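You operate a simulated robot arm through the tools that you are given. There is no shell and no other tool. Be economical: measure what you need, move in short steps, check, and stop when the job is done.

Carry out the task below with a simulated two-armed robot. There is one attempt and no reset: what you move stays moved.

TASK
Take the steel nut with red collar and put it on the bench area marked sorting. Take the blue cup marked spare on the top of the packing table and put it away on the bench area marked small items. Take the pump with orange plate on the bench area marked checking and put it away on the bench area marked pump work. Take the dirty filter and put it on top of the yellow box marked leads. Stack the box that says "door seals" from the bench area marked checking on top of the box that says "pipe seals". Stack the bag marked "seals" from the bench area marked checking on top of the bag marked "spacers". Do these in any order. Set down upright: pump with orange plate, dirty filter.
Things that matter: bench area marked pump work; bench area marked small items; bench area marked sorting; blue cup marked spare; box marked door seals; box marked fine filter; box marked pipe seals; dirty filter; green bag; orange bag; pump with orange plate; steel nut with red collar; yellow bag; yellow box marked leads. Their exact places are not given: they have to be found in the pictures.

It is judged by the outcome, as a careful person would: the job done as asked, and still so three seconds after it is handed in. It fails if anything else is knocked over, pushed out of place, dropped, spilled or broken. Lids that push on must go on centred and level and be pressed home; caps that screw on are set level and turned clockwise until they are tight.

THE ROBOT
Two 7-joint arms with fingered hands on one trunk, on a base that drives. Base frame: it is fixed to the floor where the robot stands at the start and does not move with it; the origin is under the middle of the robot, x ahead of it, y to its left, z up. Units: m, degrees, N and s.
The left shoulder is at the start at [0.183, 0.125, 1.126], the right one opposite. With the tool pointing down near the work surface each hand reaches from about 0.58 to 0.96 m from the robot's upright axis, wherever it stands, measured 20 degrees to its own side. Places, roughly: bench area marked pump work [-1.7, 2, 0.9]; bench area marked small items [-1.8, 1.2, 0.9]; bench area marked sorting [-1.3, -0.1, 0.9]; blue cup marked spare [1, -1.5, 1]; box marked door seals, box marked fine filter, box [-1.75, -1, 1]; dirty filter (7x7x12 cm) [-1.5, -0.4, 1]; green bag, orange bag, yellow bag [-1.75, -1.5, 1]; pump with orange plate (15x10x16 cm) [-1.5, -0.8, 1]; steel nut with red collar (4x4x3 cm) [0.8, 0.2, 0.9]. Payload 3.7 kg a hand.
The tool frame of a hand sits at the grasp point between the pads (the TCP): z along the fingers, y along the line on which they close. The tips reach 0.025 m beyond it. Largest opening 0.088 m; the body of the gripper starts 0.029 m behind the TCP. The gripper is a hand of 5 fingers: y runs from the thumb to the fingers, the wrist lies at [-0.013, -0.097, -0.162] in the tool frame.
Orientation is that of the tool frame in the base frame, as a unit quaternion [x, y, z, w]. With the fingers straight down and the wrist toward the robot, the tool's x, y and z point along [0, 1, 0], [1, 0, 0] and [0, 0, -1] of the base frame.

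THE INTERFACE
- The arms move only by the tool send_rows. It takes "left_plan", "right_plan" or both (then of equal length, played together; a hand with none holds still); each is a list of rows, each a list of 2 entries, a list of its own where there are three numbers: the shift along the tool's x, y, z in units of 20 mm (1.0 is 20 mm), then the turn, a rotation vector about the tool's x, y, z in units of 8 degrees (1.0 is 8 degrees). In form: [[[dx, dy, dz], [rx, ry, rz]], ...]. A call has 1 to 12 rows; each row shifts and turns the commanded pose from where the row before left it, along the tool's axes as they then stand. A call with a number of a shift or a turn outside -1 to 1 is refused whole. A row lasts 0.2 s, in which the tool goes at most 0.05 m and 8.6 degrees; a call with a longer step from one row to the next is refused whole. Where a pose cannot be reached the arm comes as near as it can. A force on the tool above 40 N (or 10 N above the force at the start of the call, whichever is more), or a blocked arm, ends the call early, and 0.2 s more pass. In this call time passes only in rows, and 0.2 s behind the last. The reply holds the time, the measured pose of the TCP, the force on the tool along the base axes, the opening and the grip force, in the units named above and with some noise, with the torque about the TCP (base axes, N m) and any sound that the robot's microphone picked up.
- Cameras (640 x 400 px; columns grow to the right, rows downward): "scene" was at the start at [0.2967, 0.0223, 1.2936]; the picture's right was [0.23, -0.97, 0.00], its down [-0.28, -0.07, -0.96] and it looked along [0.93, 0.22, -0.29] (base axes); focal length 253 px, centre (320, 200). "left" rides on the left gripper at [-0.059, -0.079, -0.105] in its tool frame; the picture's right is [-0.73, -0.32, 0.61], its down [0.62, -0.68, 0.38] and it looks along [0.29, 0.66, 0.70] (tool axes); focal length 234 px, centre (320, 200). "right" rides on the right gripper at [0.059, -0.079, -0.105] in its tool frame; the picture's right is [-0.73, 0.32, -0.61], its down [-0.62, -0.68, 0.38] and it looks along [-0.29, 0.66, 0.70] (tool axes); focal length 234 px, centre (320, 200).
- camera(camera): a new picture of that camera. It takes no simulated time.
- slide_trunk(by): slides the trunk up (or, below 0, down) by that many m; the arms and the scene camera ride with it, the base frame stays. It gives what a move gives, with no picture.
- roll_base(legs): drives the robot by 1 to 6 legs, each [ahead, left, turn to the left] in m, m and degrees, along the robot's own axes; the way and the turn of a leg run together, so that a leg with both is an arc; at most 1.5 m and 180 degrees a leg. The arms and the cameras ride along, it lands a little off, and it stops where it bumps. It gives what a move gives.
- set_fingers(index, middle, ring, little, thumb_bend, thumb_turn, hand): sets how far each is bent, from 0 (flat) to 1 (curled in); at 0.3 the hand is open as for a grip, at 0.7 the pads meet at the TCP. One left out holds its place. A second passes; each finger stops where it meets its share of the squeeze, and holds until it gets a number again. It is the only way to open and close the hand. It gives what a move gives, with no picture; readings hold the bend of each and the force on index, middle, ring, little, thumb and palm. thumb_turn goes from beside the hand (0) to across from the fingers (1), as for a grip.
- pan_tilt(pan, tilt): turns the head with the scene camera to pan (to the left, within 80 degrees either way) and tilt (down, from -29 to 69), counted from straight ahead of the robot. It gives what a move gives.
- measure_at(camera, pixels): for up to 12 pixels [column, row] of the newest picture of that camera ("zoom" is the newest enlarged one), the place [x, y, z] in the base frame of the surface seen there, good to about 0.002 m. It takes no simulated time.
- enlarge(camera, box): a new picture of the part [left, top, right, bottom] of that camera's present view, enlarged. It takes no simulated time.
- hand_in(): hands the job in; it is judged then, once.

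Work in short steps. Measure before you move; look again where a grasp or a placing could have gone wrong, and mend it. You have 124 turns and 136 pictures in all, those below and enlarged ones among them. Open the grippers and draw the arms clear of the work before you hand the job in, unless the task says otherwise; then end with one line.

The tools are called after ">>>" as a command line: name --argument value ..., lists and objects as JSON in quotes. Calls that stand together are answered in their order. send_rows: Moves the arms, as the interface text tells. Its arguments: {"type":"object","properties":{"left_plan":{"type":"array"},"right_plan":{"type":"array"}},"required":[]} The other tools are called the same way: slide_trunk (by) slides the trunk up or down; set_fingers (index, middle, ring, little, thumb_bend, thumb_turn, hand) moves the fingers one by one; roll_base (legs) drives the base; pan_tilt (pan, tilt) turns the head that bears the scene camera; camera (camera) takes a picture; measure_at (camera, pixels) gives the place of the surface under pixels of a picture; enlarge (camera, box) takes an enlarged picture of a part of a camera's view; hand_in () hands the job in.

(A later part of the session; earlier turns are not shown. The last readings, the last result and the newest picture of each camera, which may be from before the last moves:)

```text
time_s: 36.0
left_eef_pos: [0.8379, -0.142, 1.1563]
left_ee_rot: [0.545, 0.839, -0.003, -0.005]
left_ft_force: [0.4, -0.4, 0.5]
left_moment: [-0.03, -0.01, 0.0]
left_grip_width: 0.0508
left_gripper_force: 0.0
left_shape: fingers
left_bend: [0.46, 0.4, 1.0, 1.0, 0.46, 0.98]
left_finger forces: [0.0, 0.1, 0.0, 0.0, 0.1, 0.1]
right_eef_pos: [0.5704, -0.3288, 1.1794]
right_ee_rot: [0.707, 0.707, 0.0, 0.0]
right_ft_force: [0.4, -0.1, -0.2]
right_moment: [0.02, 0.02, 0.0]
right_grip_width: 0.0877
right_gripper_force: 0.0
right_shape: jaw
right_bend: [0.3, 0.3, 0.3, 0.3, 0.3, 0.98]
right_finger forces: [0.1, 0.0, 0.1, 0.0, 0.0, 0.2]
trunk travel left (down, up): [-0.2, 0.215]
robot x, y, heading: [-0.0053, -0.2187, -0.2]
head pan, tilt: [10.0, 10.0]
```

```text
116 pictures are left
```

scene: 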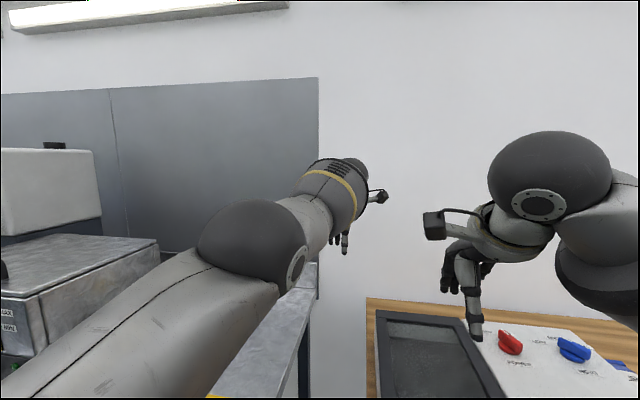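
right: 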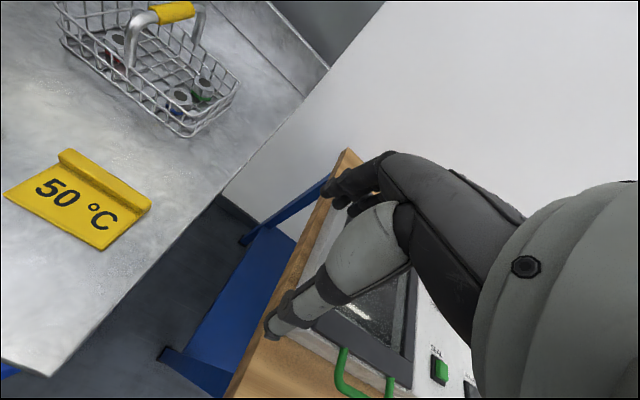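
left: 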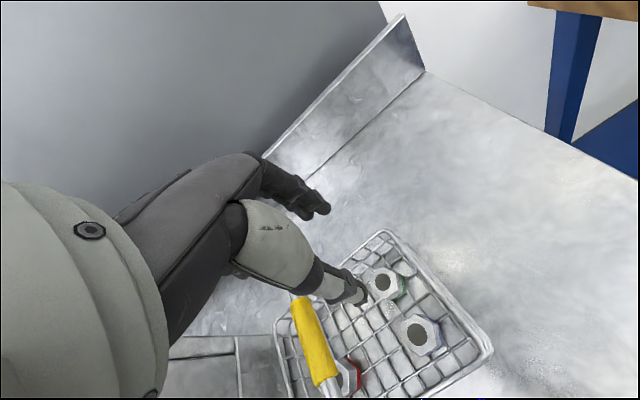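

The forearm slopes up, so the wrist's bend is probably the limit rather than the elbow. I pitch the fingers forward to free it.

>>> send_rows --left_plan '[[[0, 0, 0], [-0.8, 0, 0]], [[0, 0, 0], [-0.8, 0, 0]], [[0, 0, 0], [-0.8, 0, 0]], [[0, 0, 0], [-0.8, 0, 0]], [[0, 0, 0], [-0.8, 0, 0]], [[0, 0, -1], [0, 0, 0]], [[0, 0, -1], [0, 0, 0]], [[0, 0, -1], [0, 0, 0]], [[0, 0, -1], [0, 0, 0]], [[0, 0, -1], [0, 0, 0]]]'

```text
time_s: 38.2
left_eef_pos: [0.8734, -0.1876, 1.2575]
left_ee_rot: [0.524, 0.807, 0.228, 0.146]
left_ft_force: [-0.7, -0.6, -0.6]
left_moment: [-0.01, 0.03, -0.02]
left_grip_width: 0.0508
left_gripper_force: 0.0
left_shape: fingers
left_bend: [0.46, 0.4, 1.0, 1.0, 0.46, 0.98]
left_finger forces: [0.0, 0.0, 0.0, 0.0, 0.1, 0.0]
left hand out of reach, approached as far as the arm can: row 1, 2, 3, 4, 5, 6, 7, 8, 9
right_eef_pos: [0.5694, -0.3289, 1.1814]
right_ee_rot: [0.707, 0.707, 0.0, 0.0]
right_ft_force: [-0.3, -0.5, -0.5]
right_moment: [-0.03, -0.02, 0.01]
right_grip_width: 0.0878
right_gripper_force: 0.2
right_shape: jaw
right_bend: [0.3, 0.3, 0.3, 0.3, 0.3, 0.98]
right_finger forces: [0.0, 0.0, 0.0, 0.0, 0.1, 0.0]
trunk travel left (down, up): [-0.2, 0.215]
robot x, y, heading: [0.0015, -0.2174, 0.2]
head pan, tilt: [10.0, 10.0]
```

The wrist-to-shoulder distance is shrinking a little with each call, so the elbow is bending. I keep retracting.

>>> send_rows --left_plan '[[[0, -1, 0], [0.3, 0, 0]], [[0, -1, 0], [0.3, 0, 0]], [[0, -1, 0], [0.3, 0, 0]], [[0, -1, 0], [0.3, 0, 0]], [[0, -1, 0], [0.3, 0, 0]], [[0, -1, 0], [0.3, 0, 0]], [[0, -1, 0], [0.3, 0, 0]], [[0, -1, 0], [0.3, 0, 0]], [[0, -1, 0], [0.3, 0, 0]], [[0, -1, 0], [0.3, 0, 0]], [[0, -1, 0], [0.3, 0, 0]], [[0, -1, 0], [0.3, 0, 0]]]'

>>> camera --camera "scene"

```text
time_s: 40.9
left_eef_pos: [0.7857, -0.2554, 1.2253]
left_ee_rot: [0.544, 0.839, 0.02, 0.011]
left_ft_force: [-1.0, 0.3, -0.1]
left_moment: [0.01, -0.01, 0.03]
left_grip_width: 0.051
left_gripper_force: 0.1
left_shape: fingers
left_bend: [0.46, 0.4, 1.0, 1.0, 0.46, 0.98]
left_finger forces: [0.1, 0.1, 0.1, 0.0, 0.0, 0.0]
left hand out of reach, approached as far as the arm can: row 1, 2, 3, 4, 5, 6, 7, 8, 9, 10, 11, 12
right_eef_pos: [0.5702, -0.3265, 1.1801]
right_ee_rot: [0.707, 0.707, -0.001, -0.001]
right_ft_force: [0.2, -0.1, 0.8]
right_moment: [0.01, 0.02, -0.04]
right_grip_width: 0.0878
right_gripper_force: 0.1
right_shape: jaw
right_bend: [0.3, 0.3, 0.3, 0.3, 0.3, 0.98]
right_finger forces: [0.0, 0.0, 0.1, 0.0, 0.0, 0.0]
trunk travel left (down, up): [-0.2, 0.215]
robot x, y, heading: [-0.0004, -0.2173, 0.1]
head pan, tilt: [10.0, 10.0]
```

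```text
115 pictures are left
```

scene: 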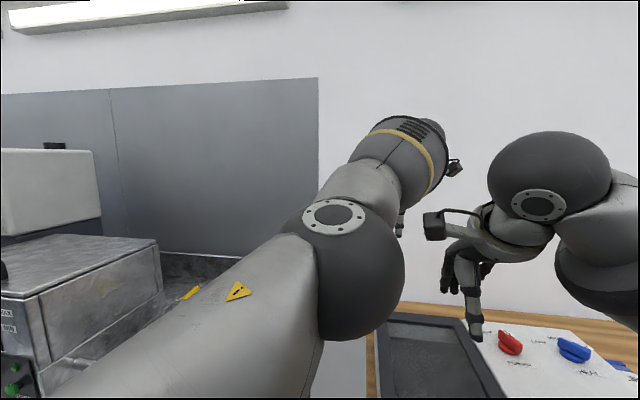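

The elbow has swung inward beneath the arm. I bring the hand back left and inward toward the home pose, undoing the yaw.

>>> send_rows --left_plan '[[[1, -0.3, 0], [0, 0, 0.25]], [[1, -0.3, 0], [0, 0, 0.25]], [[1, -0.3, 0], [0, 0, 0.25]], [[1, -0.3, 0], [0, 0, 0.25]], [[1, -0.3, 0], [0, 0, 0.25]], [[1, -0.4, 0], [0, 0, 0.25]], [[1, -0.5, 0], [0, 0, 0.25]], [[1, -0.6, 0], [0, 0, 0.25]], [[1, -0.7, 0], [0, 0, 0.25]], [[1, -0.7, 0], [0, 0, 0.25]], [[1, -0.8, 0], [0, 0, 0.25]], [[1, -0.8, 0], [0, 0, 0.25]]]'

>>> camera --camera "scene"

```text
time_s: 43.5
left_eef_pos: [0.8111, -0.0966, 1.3077]
left_ee_rot: [0.708, 0.706, 0.021, 0.006]
left_ft_force: [-0.5, 0.0, 0.1]
left_moment: [-0.01, 0.0, 0.0]
left_grip_width: 0.0509
left_gripper_force: 0.1
left_shape: fingers
left_bend: [0.46, 0.4, 1.0, 1.0, 0.46, 0.98]
left_finger forces: [0.0, 0.0, 0.0, 0.0, 0.0, 0.0]
left hand out of reach, approached as far as the arm can: row 1, 2, 3, 4, 5, 6, 7, 8, 9, 10, 11, 12
right_eef_pos: [0.5701, -0.3274, 1.18]
right_ee_rot: [0.707, 0.707, -0.001, 0.0]
right_ft_force: [-0.1, -0.7, -0.7]
right_moment: [-0.01, -0.02, -0.01]
right_grip_width: 0.0878
right_gripper_force: 0.1
right_shape: jaw
right_bend: [0.3, 0.3, 0.3, 0.3, 0.3, 0.98]
right_finger forces: [0.0, 0.0, 0.0, 0.0, 0.0, 0.1]
trunk travel left (down, up): [-0.2, 0.215]
robot x, y, heading: [0.0003, -0.2161, -0.1]
head pan, tilt: [10.0, 10.0]
```

```text
114 pictures are left
```

scene: 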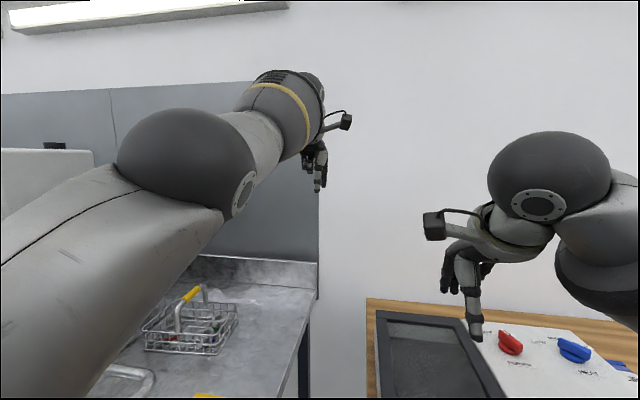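

The arm is straight again. Pitching the fingers forward was what bent the elbow, so I repeat it with a larger pitch while pulling back, in free air.

>>> send_rows --left_plan '[[[0, -0.3, -0.5], [-1, 0, 0]], [[0, -0.3, -0.5], [-1, 0, 0]], [[0, -0.3, -0.5], [-1, 0, 0]], [[0, -0.2, -0.8], [-1, 0, 0]], [[0, 0, -1], [-1, 0, 0]], [[0, 0, -1], [-1, 0, 0]], [[0, 0, -1], [-1, 0, 0]], [[0, 0, -1], [-0.5, 0, 0]], [[0, 0, -1], [0, 0, 0]], [[0, 0, -1], [0, 0, 0]], [[0, 0, -1], [0, 0, 0]], [[0, 0, -1], [0, 0, 0]]]'

>>> camera --camera "scene"

```text
time_s: 46.0
left_eef_pos: [0.8465, -0.1306, 1.5513]
left_ee_rot: [0.609, 0.6, 0.373, 0.36]
left_ft_force: [0.1, -0.7, -0.6]
left_moment: [0.0, 0.01, 0.0]
left_grip_width: 0.0509
left_gripper_force: 0.0
left_shape: fingers
left_bend: [0.46, 0.4, 1.0, 1.0, 0.46, 0.98]
left_finger forces: [0.0, 0.0, 0.0, 0.1, 0.1, 0.0]
left hand out of reach, approached as far as the arm can: row 1, 2, 3, 4, 5, 6, 7, 8, 9, 10, 11, 12
right_eef_pos: [0.5693, -0.3277, 1.1819]
right_ee_rot: [0.707, 0.707, -0.001, 0.001]
right_ft_force: [0.6, -0.5, 0.6]
right_moment: [0.02, -0.04, 0.0]
right_grip_width: 0.0879
right_gripper_force: 0.0
right_shape: jaw
right_bend: [0.3, 0.3, 0.3, 0.3, 0.3, 0.98]
right_finger forces: [0.0, 0.1, 0.0, 0.0, 0.0, 0.0]
trunk travel left (down, up): [-0.2, 0.215]
robot x, y, heading: [0.001, -0.2176, 0.0]
head pan, tilt: [10.0, 10.0]
```

```text
113 pictures are left
```

scene: 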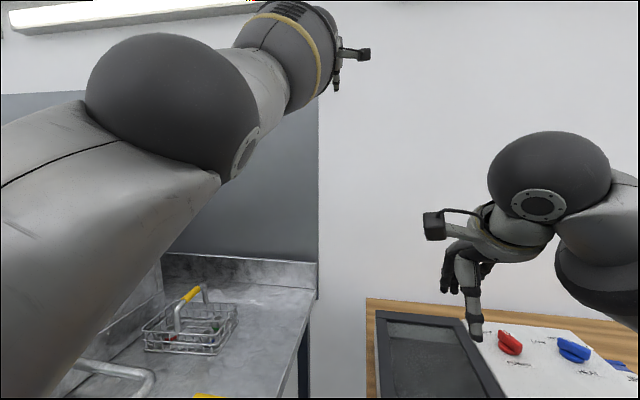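

I suspect the elbow went through straight to its reverse limit, since the wrist distance stays near 0.60. I stretch the arm fully outward, then pull inward while pitching in the elbow's normal flexing sense.

>>> send_rows --left_plan '[[[0, 0.9, 0.42], [0, 0, 0]], [[0, 0.9, 0.42], [0, 0, 0]], [[0, 0.9, 0.42], [0, 0, 0]], [[0, 0.9, 0.42], [0, 0, 0]], [[0, 0.9, 0.42], [0, 0, 0]], [[0, 0.9, 0.42], [0, 0, 0]], [[0, 0, 0], [-1, 0, 0]], [[0, -0.3, -0.9], [-1, 0, 0]], [[0, -0.3, -0.9], [-1, 0, 0]], [[0, -0.3, -0.9], [-1, 0, 0]], [[0, 0, -1], [0, 0, 0]], [[0, 0, -1], [0, 0, 0]]]'

>>> camera --camera "scene"

```text
time_s: 48.6
left_eef_pos: [0.8439, -0.1403, 1.5962]
left_ee_rot: [0.508, 0.518, 0.495, 0.478]
left_ft_force: [-0.2, -0.4, -0.2]
left_moment: [-0.04, 0.0, -0.01]
left_grip_width: 0.0508
left_gripper_force: 0.1
left_shape: fingers
left_bend: [0.46, 0.4, 1.0, 1.0, 0.46, 0.98]
left_finger forces: [0.0, 0.0, 0.1, 0.1, 0.0, 0.1]
left hand out of reach, approached as far as the arm can: row 1, 2, 3, 4, 5, 6, 7, 8, 9, 10, 11, 12
right_eef_pos: [0.5704, -0.3288, 1.1799]
right_ee_rot: [0.707, 0.707, 0.0, 0.0]
right_ft_force: [-0.1, -0.5, 0.0]
right_moment: [-0.01, 0.01, 0.0]
right_grip_width: 0.0876
right_gripper_force: 0.2
right_shape: jaw
right_bend: [0.3, 0.3, 0.3, 0.3, 0.3, 0.98]
right_finger forces: [0.0, 0.0, 0.0, 0.1, 0.0, 0.0]
trunk travel left (down, up): [-0.2, 0.215]
robot x, y, heading: [-0.0029, -0.2128, 0.0]
head pan, tilt: [10.0, 10.0]
```

```text
112 pictures are left
```

scene: 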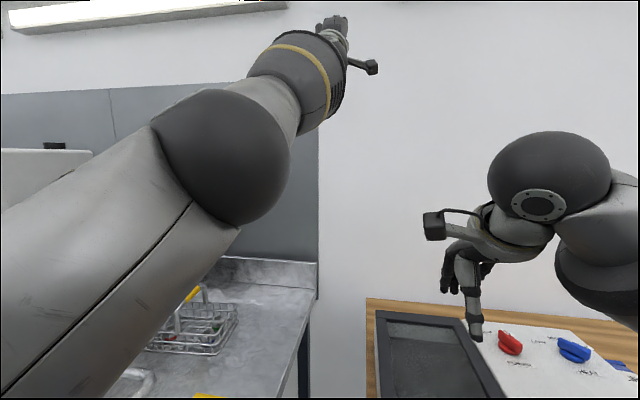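

The elbow looks different now, with its cap out of sight. I try pulling straight back and down.

>>> send_rows --left_plan '[[[0, -0.5, -1], [0, 0, 0]], [[0, -0.5, -1], [0, 0, 0]], [[0, -0.5, -1], [0, 0, 0]], [[0, -0.5, -1], [0, 0, 0]], [[0, -0.5, -1], [0, 0, 0]], [[0, -0.5, -1], [0, 0, 0]], [[0, -0.5, -1], [0, 0, 0]], [[0, -0.5, -1], [0, 0, 0]]]'

>>> camera --camera "scene"

```text
time_s: 50.5
left_eef_pos: [0.8291, -0.1695, 1.6111]
left_ee_rot: [0.508, 0.517, 0.495, 0.479]
left_ft_force: [-0.4, 0.3, -0.2]
left_moment: [-0.01, -0.04, -0.03]
left_grip_width: 0.0508
left_gripper_force: 0.1
left_shape: fingers
left_bend: [0.46, 0.4, 1.0, 1.0, 0.46, 0.98]
left_finger forces: [0.0, 0.0, 0.0, 0.0, 0.0, 0.0]
left hand out of reach, approached as far as the arm can: row 1, 2, 3, 4, 5, 6, 7, 8
right_eef_pos: [0.5709, -0.3275, 1.1805]
right_ee_rot: [0.707, 0.707, -0.001, 0.0]
right_ft_force: [0.0, 0.1, 0.1]
right_moment: [0.0, -0.02, 0.03]
right_grip_width: 0.0877
right_gripper_force: 0.1
right_shape: jaw
right_bend: [0.3, 0.3, 0.3, 0.3, 0.3, 0.98]
right_finger forces: [0.1, 0.1, 0.0, 0.0, 0.0, 0.0]
trunk travel left (down, up): [-0.2, 0.215]
robot x, y, heading: [-0.0037, -0.2141, 0.1]
head pan, tilt: [10.0, 10.0]
```

```text
111 pictures are left
```

scene: 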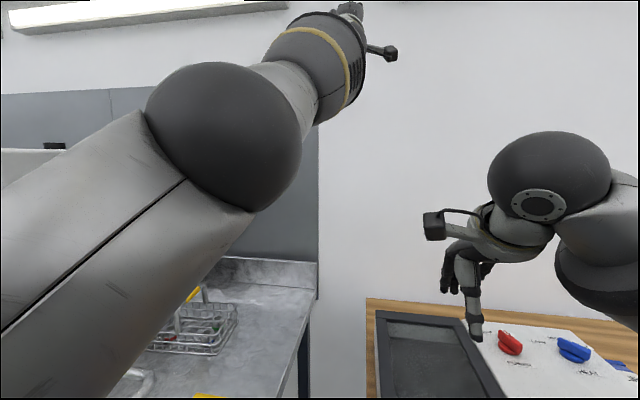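

I test outward stretching alone, to learn the arm's true maximum length from the readings.

>>> send_rows --left_plan '[[[-0.13, 0.57, 0.81], [0, 0, 0]], [[-0.13, 0.57, 0.81], [0, 0, 0]], [[-0.13, 0.57, 0.81], [0, 0, 0]], [[-0.13, 0.57, 0.81], [0, 0, 0]], [[-0.13, 0.57, 0.81], [0, 0, 0]], [[-0.13, 0.57, 0.81], [0, 0, 0]]]'

>>> camera --camera "scene"

```text
time_s: 51.9
left_eef_pos: [0.8322, -0.1693, 1.6101]
left_ee_rot: [0.508, 0.517, 0.494, 0.48]
left_ft_force: [-0.1, 0.8, -0.4]
left_moment: [0.01, 0.04, 0.0]
left_grip_width: 0.0509
left_gripper_force: 0.2
left_shape: fingers
left_bend: [0.46, 0.4, 1.0, 1.0, 0.46, 0.98]
left_finger forces: [0.1, 0.0, 0.0, 0.0, 0.0, 0.1]
left hand out of reach, approached as far as the arm can: row 1, 2, 3, 4, 5, 6
right_eef_pos: [0.5709, -0.3266, 1.1792]
right_ee_rot: [0.708, 0.707, 0.0, 0.0]
right_ft_force: [-0.1, 0.0, 0.7]
right_moment: [-0.01, 0.01, -0.06]
right_grip_width: 0.0876
right_gripper_force: 0.2
right_shape: jaw
right_bend: [0.3, 0.3, 0.3, 0.3, 0.3, 0.98]
right_finger forces: [0.0, 0.0, 0.1, 0.1, 0.0, 0.1]
trunk travel left (down, up): [-0.2, 0.215]
robot x, y, heading: [-0.0022, -0.2129, 0.1]
head pan, tilt: [10.0, 10.0]
```

```text
110 pictures are left
```

scene: 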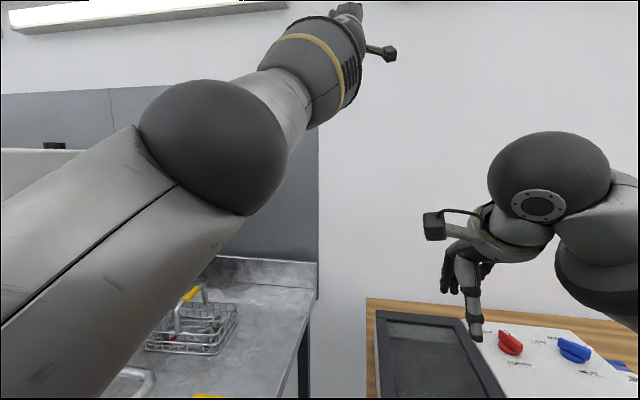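

The arm is straight and at the stretch limit. Bending should follow if the hand points to the elbow's flexing side (up) while pulling in, so I pitch the fingers up and pull back.

>>> send_rows --left_plan '[[[0, 0, -1], [-1, 0, 0]], [[0, 0, -1], [-1, 0, 0]], [[0, 0, -1], [-1, 0, 0]], [[0, 0, -1], [-1, 0, 0]], [[0, 0.7, -0.7], [-1, 0, 0]], [[0, 0.7, -0.7], [-1, 0, 0]], [[0, 0.7, -0.7], [-1, 0, 0]], [[0, 0.7, -0.7], [-1, 0, 0]], [[0, 0.9, -0.4], [0, 0, 0]], [[0, 0.9, -0.4], [0, 0, 0]], [[0, 0.9, -0.4], [0, 0, 0]], [[0, 0.9, -0.4], [0, 0, 0]]]'

>>> camera --camera "scene"

```text
time_s: 54.5
left_eef_pos: [0.6374, -0.1784, 1.6339]
left_ee_rot: [0.2, 0.2, 0.687, 0.669]
left_ft_force: [0.0, -0.1, 0.7]
left_moment: [0.05, 0.01, 0.02]
left_grip_width: 0.0507
left_gripper_force: 0.0
left_shape: fingers
left_bend: [0.46, 0.4, 1.0, 1.0, 0.46, 0.98]
left_finger forces: [0.0, 0.0, 0.0, 0.0, 0.1, 0.0]
left hand out of reach, approached as far as the arm can: row 1, 2, 3, 4, 7, 8
right_eef_pos: [0.5711, -0.3264, 1.1798]
right_ee_rot: [0.707, 0.707, 0.001, 0.0]
right_ft_force: [-0.4, 0.0, 0.6]
right_moment: [0.0, 0.0, -0.01]
right_grip_width: 0.0879
right_gripper_force: 0.0
right_shape: jaw
right_bend: [0.3, 0.3, 0.3, 0.3, 0.3, 0.98]
right_finger forces: [0.1, 0.0, 0.1, 0.0, 0.0, 0.1]
trunk travel left (down, up): [-0.2, 0.215]
robot x, y, heading: [0.0003, -0.2182, 0.1]
head pan, tilt: [10.0, 10.0]
```

```text
109 pictures are left
```

scene: 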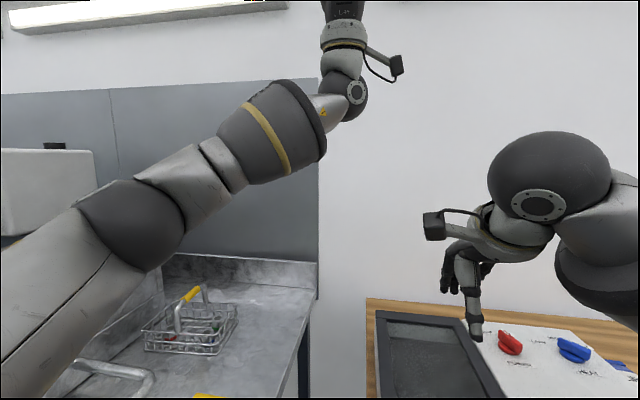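

That worked: the elbow is bent again and the last rows were reached. I bring the wrist back over the home position with the hand still pitched up.

>>> send_rows --left_plan '[[[0.9, 0.62, -0.88], [0, 0, 0]], [[0.9, 0.62, -0.88], [0, 0, 0]], [[0.9, 0.62, -0.88], [0, 0, 0]], [[0.9, 0.62, -0.88], [0, 0, 0]], [[0.9, 0.62, -0.88], [0, 0, 0]], [[0.9, 0.62, -0.88], [0, 0, 0]], [[0.9, 0.62, -0.88], [0, 0, 0]], [[0.9, 0.62, -0.88], [0, 0, 0]], [[0.9, 0.62, -0.88], [0, 0, 0]], [[0.9, 0.62, -0.88], [0, 0, 0]]]'

```text
time_s: 56.6
left_eef_pos: [0.4316, -0.0033, 1.5554]
left_ee_rot: [0.2, 0.201, 0.688, 0.668]
left_ft_force: [-0.1, -0.5, -0.1]
left_moment: [-0.01, -0.03, 0.03]
left_grip_width: 0.0507
left_gripper_force: 0.1
left_shape: fingers
left_bend: [0.46, 0.4, 1.0, 1.0, 0.46, 0.98]
left_finger forces: [0.1, 0.1, 0.0, 0.0, 0.0, 0.0]
right_eef_pos: [0.5696, -0.3273, 1.1805]
right_ee_rot: [0.707, 0.707, -0.001, 0.0]
right_ft_force: [0.1, 0.4, 0.7]
right_moment: [-0.03, 0.0, 0.0]
right_grip_width: 0.0877
right_gripper_force: 0.1
right_shape: jaw
right_bend: [0.3, 0.3, 0.3, 0.3, 0.3, 0.98]
right_finger forces: [0.1, 0.1, 0.1, 0.0, 0.0, 0.0]
trunk travel left (down, up): [-0.2, 0.215]
robot x, y, heading: [0.0001, -0.2158, 0.0]
head pan, tilt: [10.0, 10.0]
```

All rows were reached. I now rotate the hand back down about the wrist in two calls, shifting it left as it goes.

>>> send_rows --left_plan '[[[0.6, -0.93, 0.49], [0.8, 0, 0]], [[0.6, -0.93, 0.49], [0.8, 0, 0]], [[0.6, -0.93, 0.49], [0.8, 0, 0]], [[0.6, -0.93, 0.49], [0.8, 0, 0]], [[0.6, -0.93, 0.49], [0.8, 0, 0]], [[0.6, -0.93, 0.49], [0.8, 0, 0]], [[0.6, -0.93, 0.49], [0.8, 0, 0]], [[0.6, -0.93, 0.49], [0.8, 0, 0]], [[0.6, -0.93, 0.49], [0.8, 0, 0]], [[0.6, -0.93, 0.49], [0.8, 0, 0]], [[0.6, -0.93, 0.49], [0.8, 0, 0]], [[0.6, -0.93, 0.49], [0.8, 0, 0]]]'

>>> send_rows --left_plan '[[[0, -0.93, 0.49], [0.8, 0, 0]], [[0, -0.93, 0.49], [0.8, 0, 0]], [[0, -0.93, 0.49], [0.8, 0, 0]], [[0, -0.93, 0.49], [0.8, 0, 0]], [[0, -0.93, 0.49], [0.8, 0, 0]], [[0, -0.93, 0.49], [0.8, 0, 0]], [[0, -0.93, 0.49], [0.8, 0, 0]], [[0, -0.93, 0.49], [0.8, 0, 0]], [[0, -0.93, 0.49], [0.8, 0, 0]], [[0, -0.93, 0.49], [0.8, 0, 0]], [[0, -0.93, 0.49], [0.8, 0, 0]]]'

>>> pan_tilt --pan 35 --tilt 25

>>> camera --camera "scene"

```text
time_s: 59.2
left_eef_pos: [0.6097, 0.146, 1.406]
left_ee_rot: [0.574, 0.584, 0.412, 0.399]
left_ft_force: [0.3, 0.2, -0.2]
left_moment: [0.01, -0.02, 0.05]
left_grip_width: 0.0508
left_gripper_force: 0.1
left_shape: fingers
left_bend: [0.46, 0.4, 1.0, 1.0, 0.46, 0.98]
left_finger forces: [0.0, 0.1, 0.1, 0.0, 0.1, 0.0]
right_eef_pos: [0.5698, -0.3281, 1.1806]
right_ee_rot: [0.707, 0.707, -0.001, -0.001]
right_ft_force: [0.3, 0.8, -0.1]
right_moment: [-0.01, 0.0, -0.04]
right_grip_width: 0.0878
right_gripper_force: 0.0
right_shape: jaw
right_bend: [0.3, 0.3, 0.3, 0.3, 0.3, 0.98]
right_finger forces: [0.0, 0.1, 0.1, 0.0, 0.0, 0.0]
trunk travel left (down, up): [-0.2, 0.215]
robot x, y, heading: [-0.0008, -0.2149, -0.1]
head pan, tilt: [10.0, 10.0]
```

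```text
time_s: 61.6
left_eef_pos: [0.5192, 0.1462, 1.2071]
left_ee_rot: [0.699, 0.716, 0.0, -0.004]
left_ft_force: [-0.6, -0.5, 0.2]
left_moment: [0.02, 0.04, 0.03]
left_grip_width: 0.0509
left_gripper_force: 0.0
left_shape: fingers
left_bend: [0.46, 0.4, 1.0, 1.0, 0.46, 0.98]
left_finger forces: [0.0, 0.1, 0.1, 0.0, 0.0, 0.0]
right_eef_pos: [0.5705, -0.327, 1.1803]
right_ee_rot: [0.707, 0.707, 0.0, 0.0]
right_ft_force: [-0.4, 0.6, -0.3]
right_moment: [-0.01, 0.02, -0.02]
right_grip_width: 0.0878
right_gripper_force: 0.1
right_shape: jaw
right_bend: [0.3, 0.3, 0.3, 0.3, 0.3, 0.98]
right_finger forces: [0.0, 0.0, 0.0, 0.1, 0.0, 0.0]
trunk travel left (down, up): [-0.2, 0.215]
robot x, y, heading: [0.0012, -0.2194, 0.0]
head pan, tilt: [10.0, 10.0]
```

```text
time_s: 62.5
left_eef_pos: [0.5197, 0.1444, 1.2081]
left_ee_rot: [0.698, 0.716, 0.002, -0.003]
left_ft_force: [0.0, -0.9, 0.6]
left_moment: [0.01, 0.0, -0.02]
left_grip_width: 0.0508
left_gripper_force: 0.0
left_shape: fingers
left_bend: [0.46, 0.4, 1.0, 1.0, 0.46, 0.98]
left_finger forces: [0.0, 0.0, 0.0, 0.1, 0.0, 0.0]
right_eef_pos: [0.5705, -0.3278, 1.1806]
right_ee_rot: [0.707, 0.707, 0.0, 0.0]
right_ft_force: [0.1, -0.5, 0.6]
right_moment: [-0.03, -0.03, 0.03]
right_grip_width: 0.0878
right_gripper_force: 0.0
right_shape: jaw
right_bend: [0.3, 0.3, 0.3, 0.3, 0.3, 0.98]
right_finger forces: [0.1, 0.0, 0.0, 0.0, 0.0, 0.0]
trunk travel left (down, up): [-0.2, 0.215]
robot x, y, heading: [0.0021, -0.2139, 0.0]
head pan, tilt: [35.0, 25.0]
```

```text
108 pictures are left
```

scene: 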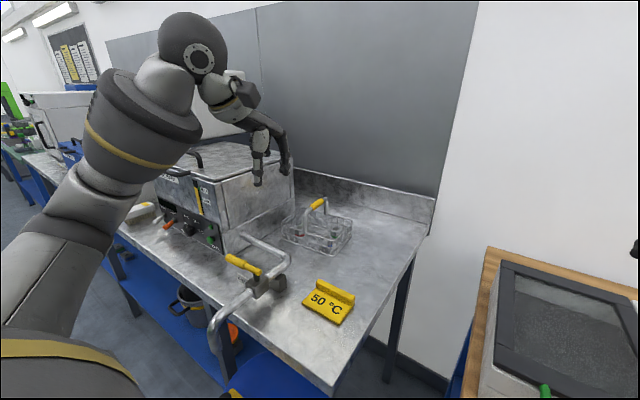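

The left arm is back in its normal bent pose, and the basket is visible at (318,230). I measure the basket's present pose and the bath side before pushing it back.

>>> enlarge --camera "scene" --box '[220, 150, 380, 270]'

>>> measure_at --camera "scene" --pixels '[[296, 195], [250, 210], [225, 250], [295, 165], [200, 190], [240, 262], [230, 256]]'

```text
3.33 times, centred on (300, 210) of scene
```

zoom: 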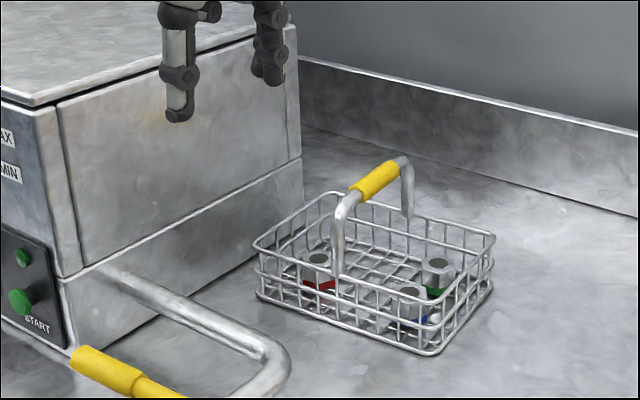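

```text
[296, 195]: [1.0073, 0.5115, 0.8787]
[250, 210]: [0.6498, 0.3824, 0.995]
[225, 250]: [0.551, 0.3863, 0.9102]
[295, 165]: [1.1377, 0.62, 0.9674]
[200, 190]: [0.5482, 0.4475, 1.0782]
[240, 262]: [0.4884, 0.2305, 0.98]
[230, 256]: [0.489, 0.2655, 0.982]
```

>>> measure_at --camera "zoom" --pixels '[[258, 245], [433, 350], [492, 237], [338, 235], [360, 192], [390, 172], [408, 200], [316, 262], [410, 294], [438, 266], [433, 300], [350, 198]]'

>>> roll_base --legs '[[0, 0.125, 0]]'

>>> slide_trunk --by 0.04

```text
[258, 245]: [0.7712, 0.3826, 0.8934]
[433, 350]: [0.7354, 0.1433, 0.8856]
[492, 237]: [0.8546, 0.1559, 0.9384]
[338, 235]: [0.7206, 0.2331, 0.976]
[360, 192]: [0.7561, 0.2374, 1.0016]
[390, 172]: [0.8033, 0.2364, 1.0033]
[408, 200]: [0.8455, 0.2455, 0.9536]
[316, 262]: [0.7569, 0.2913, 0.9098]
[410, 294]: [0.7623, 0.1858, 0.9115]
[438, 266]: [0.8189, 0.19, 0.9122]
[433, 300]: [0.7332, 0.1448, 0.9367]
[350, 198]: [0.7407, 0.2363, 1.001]
```

```text
time_s: 63.8
left_eef_pos: [0.5194, 0.2726, 1.2067]
left_ee_rot: [0.698, 0.716, 0.002, -0.004]
left_ft_force: [-0.2, -0.2, -0.4]
left_moment: [-0.05, 0.0, -0.01]
left_grip_width: 0.0506
left_gripper_force: 0.1
left_shape: fingers
left_bend: [0.46, 0.4, 1.0, 1.0, 0.46, 0.98]
left_finger forces: [0.0, 0.0, 0.1, 0.0, 0.1, 0.0]
right_eef_pos: [0.5712, -0.2, 1.1795]
right_ee_rot: [0.707, 0.707, 0.0, 0.001]
right_ft_force: [0.8, 0.2, -0.4]
right_moment: [-0.04, 0.0, 0.0]
right_grip_width: 0.0879
right_gripper_force: 0.1
right_shape: jaw
right_bend: [0.3, 0.3, 0.3, 0.3, 0.3, 0.98]
right_finger forces: [0.1, 0.0, 0.1, 0.1, 0.0, 0.0]
trunk travel left (down, up): [-0.2, 0.215]
robot x, y, heading: [-0.0006, -0.0916, -0.0]
head pan, tilt: [35.0, 25.0]
```

```text
time_s: 64.6
left_eef_pos: [0.5209, 0.2703, 1.2457]
left_ee_rot: [0.699, 0.715, 0.001, -0.004]
left_ft_force: [0.6, -0.6, -0.6]
left_moment: [0.01, 0.02, 0.0]
left_grip_width: 0.0508
left_gripper_force: 0.1
left_shape: fingers
left_bend: [0.46, 0.4, 1.0, 1.0, 0.46, 0.98]
left_finger forces: [0.0, 0.0, 0.0, 0.0, 0.0, 0.0]
right_eef_pos: [0.5712, -0.2017, 1.2186]
right_ee_rot: [0.707, 0.707, -0.002, -0.001]
right_ft_force: [-0.4, -0.2, -0.2]
right_moment: [-0.01, 0.01, 0.01]
right_grip_width: 0.0877
right_gripper_force: 0.2
right_shape: jaw
right_bend: [0.3, 0.3, 0.3, 0.3, 0.3, 0.98]
right_finger forces: [0.0, 0.0, 0.0, 0.1, 0.0, 0.0]
trunk travel left (down, up): [-0.24, 0.175]
robot x, y, heading: [0.0014, -0.0865, -0.1]
head pan, tilt: [35.0, 25.0]
```

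The basket is rotated about 5° and shifted about 0.09 in +y. I fly the left hand to the +y side of the handle (y≈0.28).

>>> send_rows --left_plan '[[[0.03, 1, 0.5], [0, 0, 0.19]], [[0.03, 1, 0.5], [0, 0, 0]], [[0.03, 1, 0.5], [0, 0, 0]], [[0.03, 1, 0.5], [0, 0, 0]], [[0.03, 1, 0.5], [0, 0, 0]], [[0.03, 1, 0.5], [0, 0, 0]], [[0.03, 1, 0.5], [0, 0, 0]], [[0.03, 1, 0.5], [0, 0, 0]], [[0.03, 1, 0.5], [0, 0, 0]], [[0.03, 1, 0.5], [0, 0, 0]], [[0, 1, 0.5], [0, 0, 0]], [[0, 1, 0.5], [0, 0, 0]]]'

>>> send_rows --left_plan '[[[0, 0.8, 0.8], [0, 0, 0]], [[0, 0.5, 1], [0, 0, 0]], [[0, 0, 1], [0, 0, 0]]]'

>>> camera --camera "scene"

>>> camera --camera "left"

```text
time_s: 67.2
left_eef_pos: [0.7598, 0.2788, 1.1228]
left_ee_rot: [0.707, 0.707, 0.001, -0.005]
left_ft_force: [-0.4, 0.0, 0.6]
left_moment: [-0.01, 0.01, 0.01]
left_grip_width: 0.0508
left_gripper_force: 0.1
left_shape: fingers
left_bend: [0.46, 0.4, 1.0, 1.0, 0.46, 0.98]
left_finger forces: [0.0, 0.0, 0.1, 0.0, 0.0, 0.1]
right_eef_pos: [0.5712, -0.2017, 1.2198]
right_ee_rot: [0.707, 0.707, 0.0, 0.0]
right_ft_force: [0.1, -0.1, -0.1]
right_moment: [-0.02, 0.0, 0.01]
right_grip_width: 0.0878
right_gripper_force: 0.0
right_shape: jaw
right_bend: [0.3, 0.3, 0.3, 0.3, 0.3, 0.98]
right_finger forces: [0.0, 0.0, 0.1, 0.0, 0.0, 0.0]
trunk travel left (down, up): [-0.24, 0.175]
robot x, y, heading: [0.0027, -0.0908, 0.1]
head pan, tilt: [35.0, 25.0]
```

```text
time_s: 68.0
left_eef_pos: [0.786, 0.2787, 1.0704]
left_ee_rot: [0.707, 0.707, 0.001, -0.003]
left_ft_force: [0.6, -0.5, 0.3]
left_moment: [0.02, -0.05, 0.0]
left_grip_width: 0.0507
left_gripper_force: 0.1
left_shape: fingers
left_bend: [0.46, 0.4, 1.0, 1.0, 0.46, 0.98]
left_finger forces: [0.1, 0.0, 0.0, 0.0, 0.0, 0.0]
right_eef_pos: [0.5719, -0.2012, 1.2197]
right_ee_rot: [0.708, 0.707, -0.001, 0.0]
right_ft_force: [0.6, -1.0, -0.8]
right_moment: [0.01, -0.01, 0.0]
right_grip_width: 0.0876
right_gripper_force: 0.1
right_shape: jaw
right_bend: [0.3, 0.3, 0.3, 0.3, 0.3, 0.98]
right_finger forces: [0.0, 0.0, 0.0, 0.0, 0.1, 0.0]
trunk travel left (down, up): [-0.24, 0.175]
robot x, y, heading: [-0.0017, -0.0885, -0.0]
head pan, tilt: [35.0, 25.0]
```

```text
106 pictures are left
```

scene: 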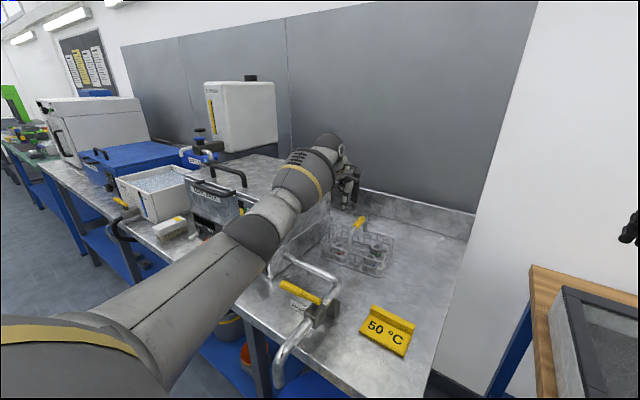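

```text
105 pictures are left
```

left: 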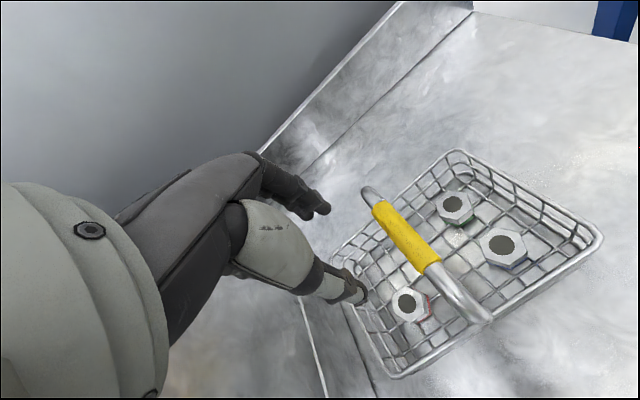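

The hand is left of the handle and the arm is clear of the lever. I lower it to z≈0.985 and push gently in −y, stopping short to measure.

>>> send_rows --left_plan '[[[0, 0, 1], [0, 0, 0]], [[0, 0, 1], [0, 0, 0]], [[0, 0, 1], [0, 0, 0]], [[0, 0, 1], [0, 0, 0]], [[0, 0, 0.25], [0, 0, 0]]]'

>>> send_rows --left_plan '[[[-0.6, 0, 0], [0, 0, 0]], [[-0.6, 0, 0], [0, 0, 0]], [[-0.6, 0, 0], [0, 0, 0]], [[-0.6, 0, 0], [0, 0, 0]], [[-0.6, 0, 0], [0, 0, 0]], [[-0.6, 0, 0], [0, 0, 0]], [[-0.6, 0, 0], [0, 0, 0]]]'

>>> camera --camera "left"

```text
time_s: 69.2
left_eef_pos: [0.7846, 0.2787, 0.9848]
left_ee_rot: [0.708, 0.706, 0.002, -0.003]
left_ft_force: [0.2, -0.3, -0.8]
left_moment: [-0.01, 0.03, 0.01]
left_grip_width: 0.0506
left_gripper_force: 0.1
left_shape: fingers
left_bend: [0.46, 0.4, 1.0, 1.0, 0.46, 0.98]
left_finger forces: [0.1, 0.1, 0.0, 0.0, 0.1, 0.0]
right_eef_pos: [0.5696, -0.202, 1.2203]
right_ee_rot: [0.707, 0.707, 0.0, 0.0]
right_ft_force: [0.4, 0.3, -0.6]
right_moment: [-0.03, 0.01, -0.01]
right_grip_width: 0.0878
right_gripper_force: 0.0
right_shape: jaw
right_bend: [0.3, 0.3, 0.3, 0.3, 0.3, 0.98]
right_finger forces: [0.0, 0.0, 0.0, 0.0, 0.0, 0.0]
trunk travel left (down, up): [-0.24, 0.175]
robot x, y, heading: [-0.0013, -0.0902, -0.1]
head pan, tilt: [35.0, 25.0]
```

```text
time_s: 70.8
left_eef_pos: [0.7868, 0.1937, 0.9862]
left_ee_rot: [0.708, 0.706, 0.002, -0.003]
left_ft_force: [0.4, 2.1, -0.5]
left_moment: [-0.05, 0.01, 0.03]
left_grip_width: 0.0508
left_gripper_force: 0.9
left_shape: fingers
left_bend: [0.46, 0.4, 1.0, 1.0, 0.46, 0.98]
left_finger forces: [0.8, 0.0, 0.0, 0.1, 0.8, 0.0]
right_eef_pos: [0.5707, -0.2021, 1.2201]
right_ee_rot: [0.708, 0.707, 0.0, 0.0]
right_ft_force: [-0.4, -0.1, 0.4]
right_moment: [0.0, 0.0, 0.0]
right_grip_width: 0.0875
right_gripper_force: 0.1
right_shape: jaw
right_bend: [0.3, 0.3, 0.3, 0.3, 0.3, 0.98]
right_finger forces: [0.1, 0.1, 0.1, 0.0, 0.0, 0.1]
trunk travel left (down, up): [-0.24, 0.175]
robot x, y, heading: [-0.0011, -0.0904, 0.2]
head pan, tilt: [35.0, 25.0]
```

```text
104 pictures are left
```

left: 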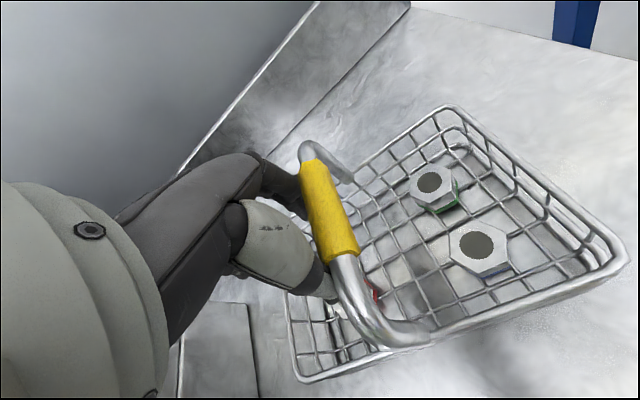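

Both index and thumb (0.8 N each) push the handle evenly. I measure the rim and handle now to find the remaining distance.

>>> measure_at --camera "left" --pixels '[[445, 107], [625, 262], [350, 265], [330, 200], [415, 335], [312, 165], [432, 182], [475, 244]]'

```text
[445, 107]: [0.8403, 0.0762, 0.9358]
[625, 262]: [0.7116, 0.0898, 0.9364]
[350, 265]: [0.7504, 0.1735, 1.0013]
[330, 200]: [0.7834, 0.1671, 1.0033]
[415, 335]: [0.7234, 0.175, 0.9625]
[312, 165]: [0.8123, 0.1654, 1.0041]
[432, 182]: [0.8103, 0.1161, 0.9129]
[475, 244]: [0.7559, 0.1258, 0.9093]
```

The basket now leans about −6° because the thumb protrudes, and it sits about 0.022 too near in x. I yaw the tool about +6° while pushing the last 15 mm in y. After that I'll push it ahead at the handle's front post.

>>> send_rows --left_plan '[[[-0.2, 0, 0], [0, 0, -0.38]], [[-0.3, 0, 0], [0, 0, -0.38]], [[-0.25, 0, 0], [0, 0, 0]]]'

>>> camera --camera "left"

```text
time_s: 71.6
left_eef_pos: [0.7857, 0.1812, 0.9851]
left_ee_rot: [0.669, 0.743, 0.002, -0.003]
left_ft_force: [0.5, 3.1, 2.0]
left_moment: [-0.02, 0.06, -0.1]
left_grip_width: 0.0509
left_gripper_force: 2.0
left_shape: fingers
left_bend: [0.46, 0.4, 1.0, 1.0, 0.46, 0.99]
left_finger forces: [0.0, 0.1, 0.1, 0.0, 2.8, 0.0]
right_eef_pos: [0.5712, -0.2016, 1.2204]
right_ee_rot: [0.707, 0.707, 0.0, 0.0]
right_ft_force: [0.0, 0.7, 0.2]
right_moment: [-0.02, -0.01, 0.01]
right_grip_width: 0.0878
right_gripper_force: 0.0
right_shape: jaw
right_bend: [0.3, 0.3, 0.3, 0.3, 0.3, 0.98]
right_finger forces: [0.1, 0.0, 0.0, 0.1, 0.1, 0.1]
trunk travel left (down, up): [-0.24, 0.175]
robot x, y, heading: [0.0009, -0.0926, -0.0]
head pan, tilt: [35.0, 25.0]
```

```text
103 pictures are left
```

left: 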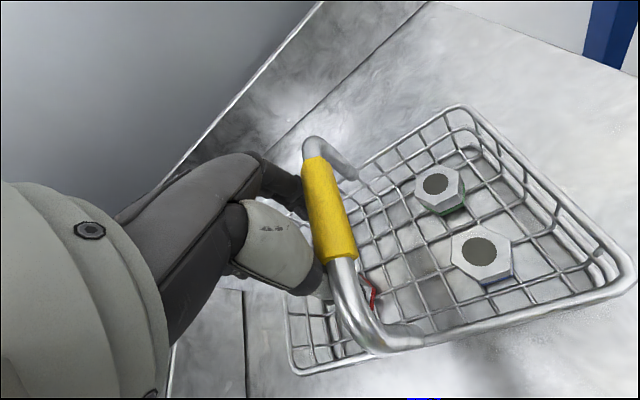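

>>> measure_at --camera "left" --pixels '[[457, 108], [632, 270], [350, 265], [330, 200], [410, 340], [312, 165], [300, 368]]'

```text
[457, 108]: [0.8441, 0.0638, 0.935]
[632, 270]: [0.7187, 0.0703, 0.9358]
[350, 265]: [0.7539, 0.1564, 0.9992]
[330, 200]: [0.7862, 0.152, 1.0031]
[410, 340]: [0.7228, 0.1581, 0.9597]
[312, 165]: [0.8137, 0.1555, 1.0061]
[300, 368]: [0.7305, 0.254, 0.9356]
```

Nearly there: about 3° of rotation, 6 mm in y and 18 mm in x remain. One more small yaw push, then I back off and rise.

>>> send_rows --left_plan '[[[-0.2, 0, 0], [0, 0, -0.4]], [[-0.2, 0.05, 0], [0, 0, -0.2]]]'

>>> camera --camera "left"

```text
time_s: 72.2
left_eef_pos: [0.7866, 0.1728, 0.9837]
left_ee_rot: [0.637, 0.771, 0.003, -0.004]
left_ft_force: [-1.8, 1.8, 2.7]
left_moment: [-0.07, 0.03, -0.07]
left_grip_width: 0.0518
left_gripper_force: 1.5
left_shape: fingers
left_bend: [0.46, 0.4, 1.0, 1.0, 0.45, 0.99]
left_finger forces: [0.0, 0.0, 0.0, 0.1, 3.2, 0.0]
right_eef_pos: [0.5711, -0.2009, 1.2202]
right_ee_rot: [0.707, 0.707, 0.0, -0.001]
right_ft_force: [-0.3, 0.6, -0.4]
right_moment: [0.0, 0.01, 0.02]
right_grip_width: 0.0876
right_gripper_force: 0.2
right_shape: jaw
right_bend: [0.3, 0.3, 0.3, 0.3, 0.3, 0.98]
right_finger forces: [0.0, 0.0, 0.0, 0.0, 0.1, 0.0]
trunk travel left (down, up): [-0.24, 0.175]
robot x, y, heading: [0.0001, -0.0907, -0.0]
head pan, tilt: [35.0, 25.0]
```

```text
102 pictures are left
```

left: 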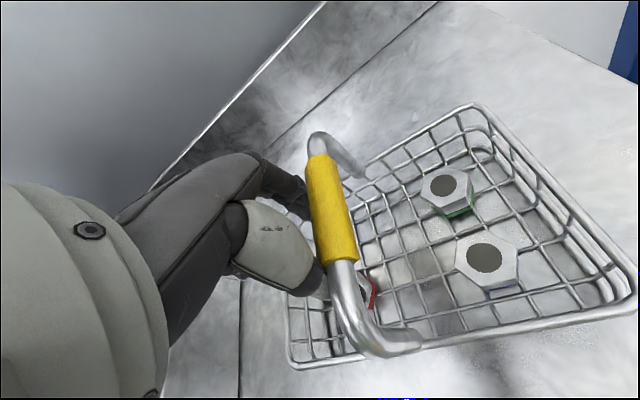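

>>> measure_at --camera "left" --pixels '[[472, 106], [637, 285], [350, 265], [330, 200], [405, 345], [312, 165], [298, 362]]'

```text
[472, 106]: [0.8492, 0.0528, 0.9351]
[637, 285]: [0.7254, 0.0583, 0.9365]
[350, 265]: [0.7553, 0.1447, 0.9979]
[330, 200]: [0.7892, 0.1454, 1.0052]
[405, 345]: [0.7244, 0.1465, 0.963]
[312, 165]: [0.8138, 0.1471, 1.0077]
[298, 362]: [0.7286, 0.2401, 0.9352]
```

The basket is now within about 1 cm of its original pose. I back off, raise, undo the yaw and look at the red nut again.

>>> send_rows --left_plan '[[[0.7, 0, 0], [0, 0, 0]], [[0.5, 0, -0.5], [0, 0, 0]], [[0, 0, -1], [0, 0, 0.7]], [[0, 0, -1], [0, 0, 0.66]], [[0, 0, -1], [0, 0, 0]], [[0, 0, -0.5], [0, 0, 0]]]'

>>> camera --camera "left"

```text
time_s: 73.6
left_eef_pos: [0.7845, 0.1957, 1.0655]
left_ee_rot: [0.707, 0.707, 0.002, -0.003]
left_ft_force: [0.0, -0.3, 0.0]
left_moment: [0.01, -0.01, -0.05]
left_grip_width: 0.0509
left_gripper_force: 0.2
left_shape: fingers
left_bend: [0.46, 0.4, 1.0, 1.0, 0.46, 0.97]
left_finger forces: [0.1, 0.1, 0.0, 0.0, 0.0, 0.1]
right_eef_pos: [0.5708, -0.202, 1.22]
right_ee_rot: [0.708, 0.707, -0.001, 0.0]
right_ft_force: [0.6, 0.4, -0.2]
right_moment: [0.01, 0.0, 0.01]
right_grip_width: 0.0876
right_gripper_force: 0.0
right_shape: jaw
right_bend: [0.3, 0.3, 0.3, 0.3, 0.3, 0.98]
right_finger forces: [0.0, 0.0, 0.0, 0.0, 0.0, 0.0]
trunk travel left (down, up): [-0.24, 0.175]
robot x, y, heading: [0.0012, -0.0907, 0.1]
head pan, tilt: [35.0, 25.0]
```

```text
101 pictures are left
```

left: 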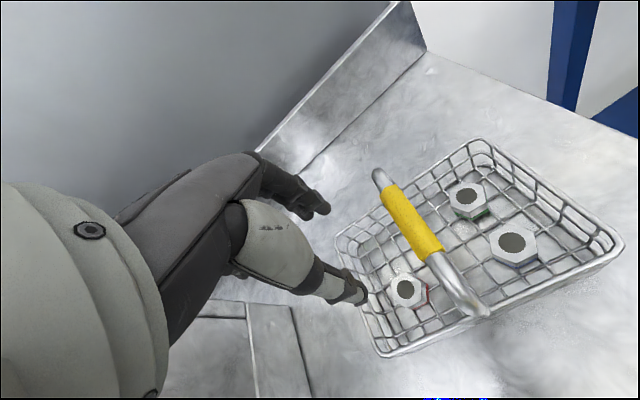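

>>> measure_at --camera "left" --pixels '[[393, 288], [415, 283], [398, 303], [420, 296], [478, 140], [620, 240], [387, 353], [340, 240], [465, 300], [380, 175], [352, 295], [455, 285]]'

```text
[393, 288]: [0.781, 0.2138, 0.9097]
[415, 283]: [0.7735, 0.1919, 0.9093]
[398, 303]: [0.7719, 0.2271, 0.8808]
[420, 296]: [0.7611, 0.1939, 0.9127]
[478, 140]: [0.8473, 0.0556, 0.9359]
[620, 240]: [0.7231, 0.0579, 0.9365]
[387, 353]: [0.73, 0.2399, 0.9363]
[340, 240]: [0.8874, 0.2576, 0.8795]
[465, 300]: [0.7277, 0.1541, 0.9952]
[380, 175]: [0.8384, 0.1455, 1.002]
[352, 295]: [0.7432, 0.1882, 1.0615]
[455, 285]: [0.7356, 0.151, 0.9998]
```

The nut's centre is now about (0.772,0.203). I line up, descend most of the way, and check readings for any drift.

>>> send_rows --left_plan '[[[0.35, -0.6, 0.5], [0, 0, 0]], [[0, 0, 1], [0, 0, 0]], [[0, 0, 1], [0, 0, 0]], [[0, 0, 1], [0, 0, 0]], [[0, 0, 1], [0, 0, 0]], [[0, 0, 1], [0, 0, 0]]]'

>>> enlarge --camera "left" --box '[240, 130, 520, 370]'

>>> camera --camera "scene"

```text
time_s: 75.0
left_eef_pos: [0.772, 0.2018, 0.9566]
left_ee_rot: [0.708, 0.706, 0.0, -0.004]
left_ft_force: [0.4, 0.0, 0.5]
left_moment: [0.01, 0.01, 0.02]
left_grip_width: 0.0507
left_gripper_force: 0.2
left_shape: fingers
left_bend: [0.46, 0.4, 1.0, 1.0, 0.46, 0.97]
left_finger forces: [0.0, 0.0, 0.0, 0.1, 0.0, 0.1]
right_eef_pos: [0.5695, -0.2016, 1.2195]
right_ee_rot: [0.707, 0.707, -0.001, 0.0]
right_ft_force: [0.1, 0.2, 0.0]
right_moment: [0.03, 0.01, -0.02]
right_grip_width: 0.0876
right_gripper_force: 0.1
right_shape: jaw
right_bend: [0.3, 0.3, 0.3, 0.3, 0.3, 0.98]
right_finger forces: [0.0, 0.0, 0.0, 0.0, 0.0, 0.0]
trunk travel left (down, up): [-0.24, 0.175]
robot x, y, heading: [0.0023, -0.09, -0.2]
head pan, tilt: [35.0, 25.0]
```

```text
1.67 times, centred on (380, 250) of left
```

zoom: 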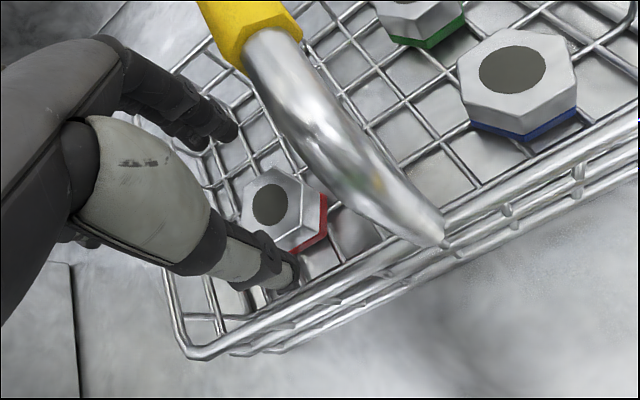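

```text
99 pictures are left
```

scene: 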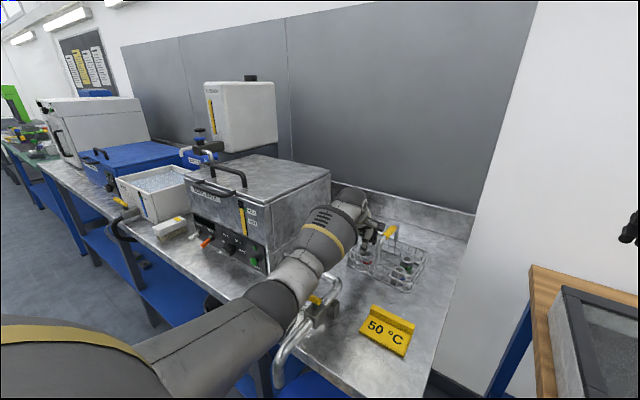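

No drift yet, but the forearm is close above the lever. I raise the trunk 0.04 for clearance, and measure the nut corners in the zoom.

>>> measure_at --camera "zoom" --pixels '[[245, 190], [272, 170], [300, 185], [296, 225], [265, 238], [244, 222], [285, 290], [236, 135], [330, 285]]'

>>> slide_trunk --by 0.04

```text
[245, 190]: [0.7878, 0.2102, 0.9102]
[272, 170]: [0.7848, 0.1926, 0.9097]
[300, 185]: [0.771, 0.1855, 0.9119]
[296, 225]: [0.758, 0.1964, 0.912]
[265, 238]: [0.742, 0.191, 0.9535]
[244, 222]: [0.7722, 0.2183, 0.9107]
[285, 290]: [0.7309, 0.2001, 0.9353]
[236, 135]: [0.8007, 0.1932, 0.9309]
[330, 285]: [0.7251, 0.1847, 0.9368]
```

```text
time_s: 75.9
left_eef_pos: [0.7715, 0.2022, 0.9935]
left_ee_rot: [0.708, 0.707, 0.001, -0.004]
left_ft_force: [0.5, -1.0, 0.9]
left_moment: [0.02, 0.02, 0.03]
left_grip_width: 0.0509
left_gripper_force: 0.0
left_shape: fingers
left_bend: [0.46, 0.4, 1.0, 1.0, 0.46, 0.97]
left_finger forces: [0.0, 0.1, 0.0, 0.0, 0.0, 0.0]
right_eef_pos: [0.5718, -0.2011, 1.2587]
right_ee_rot: [0.707, 0.708, -0.001, -0.001]
right_ft_force: [0.2, 0.3, 0.3]
right_moment: [0.0, 0.0, 0.0]
right_grip_width: 0.0878
right_gripper_force: 0.1
right_shape: jaw
right_bend: [0.3, 0.3, 0.3, 0.3, 0.3, 0.98]
right_finger forces: [0.1, 0.0, 0.0, 0.0, 0.1, 0.1]
trunk travel left (down, up): [-0.28, 0.135]
robot x, y, heading: [-0.0024, -0.0901, -0.1]
head pan, tilt: [35.0, 25.0]
```

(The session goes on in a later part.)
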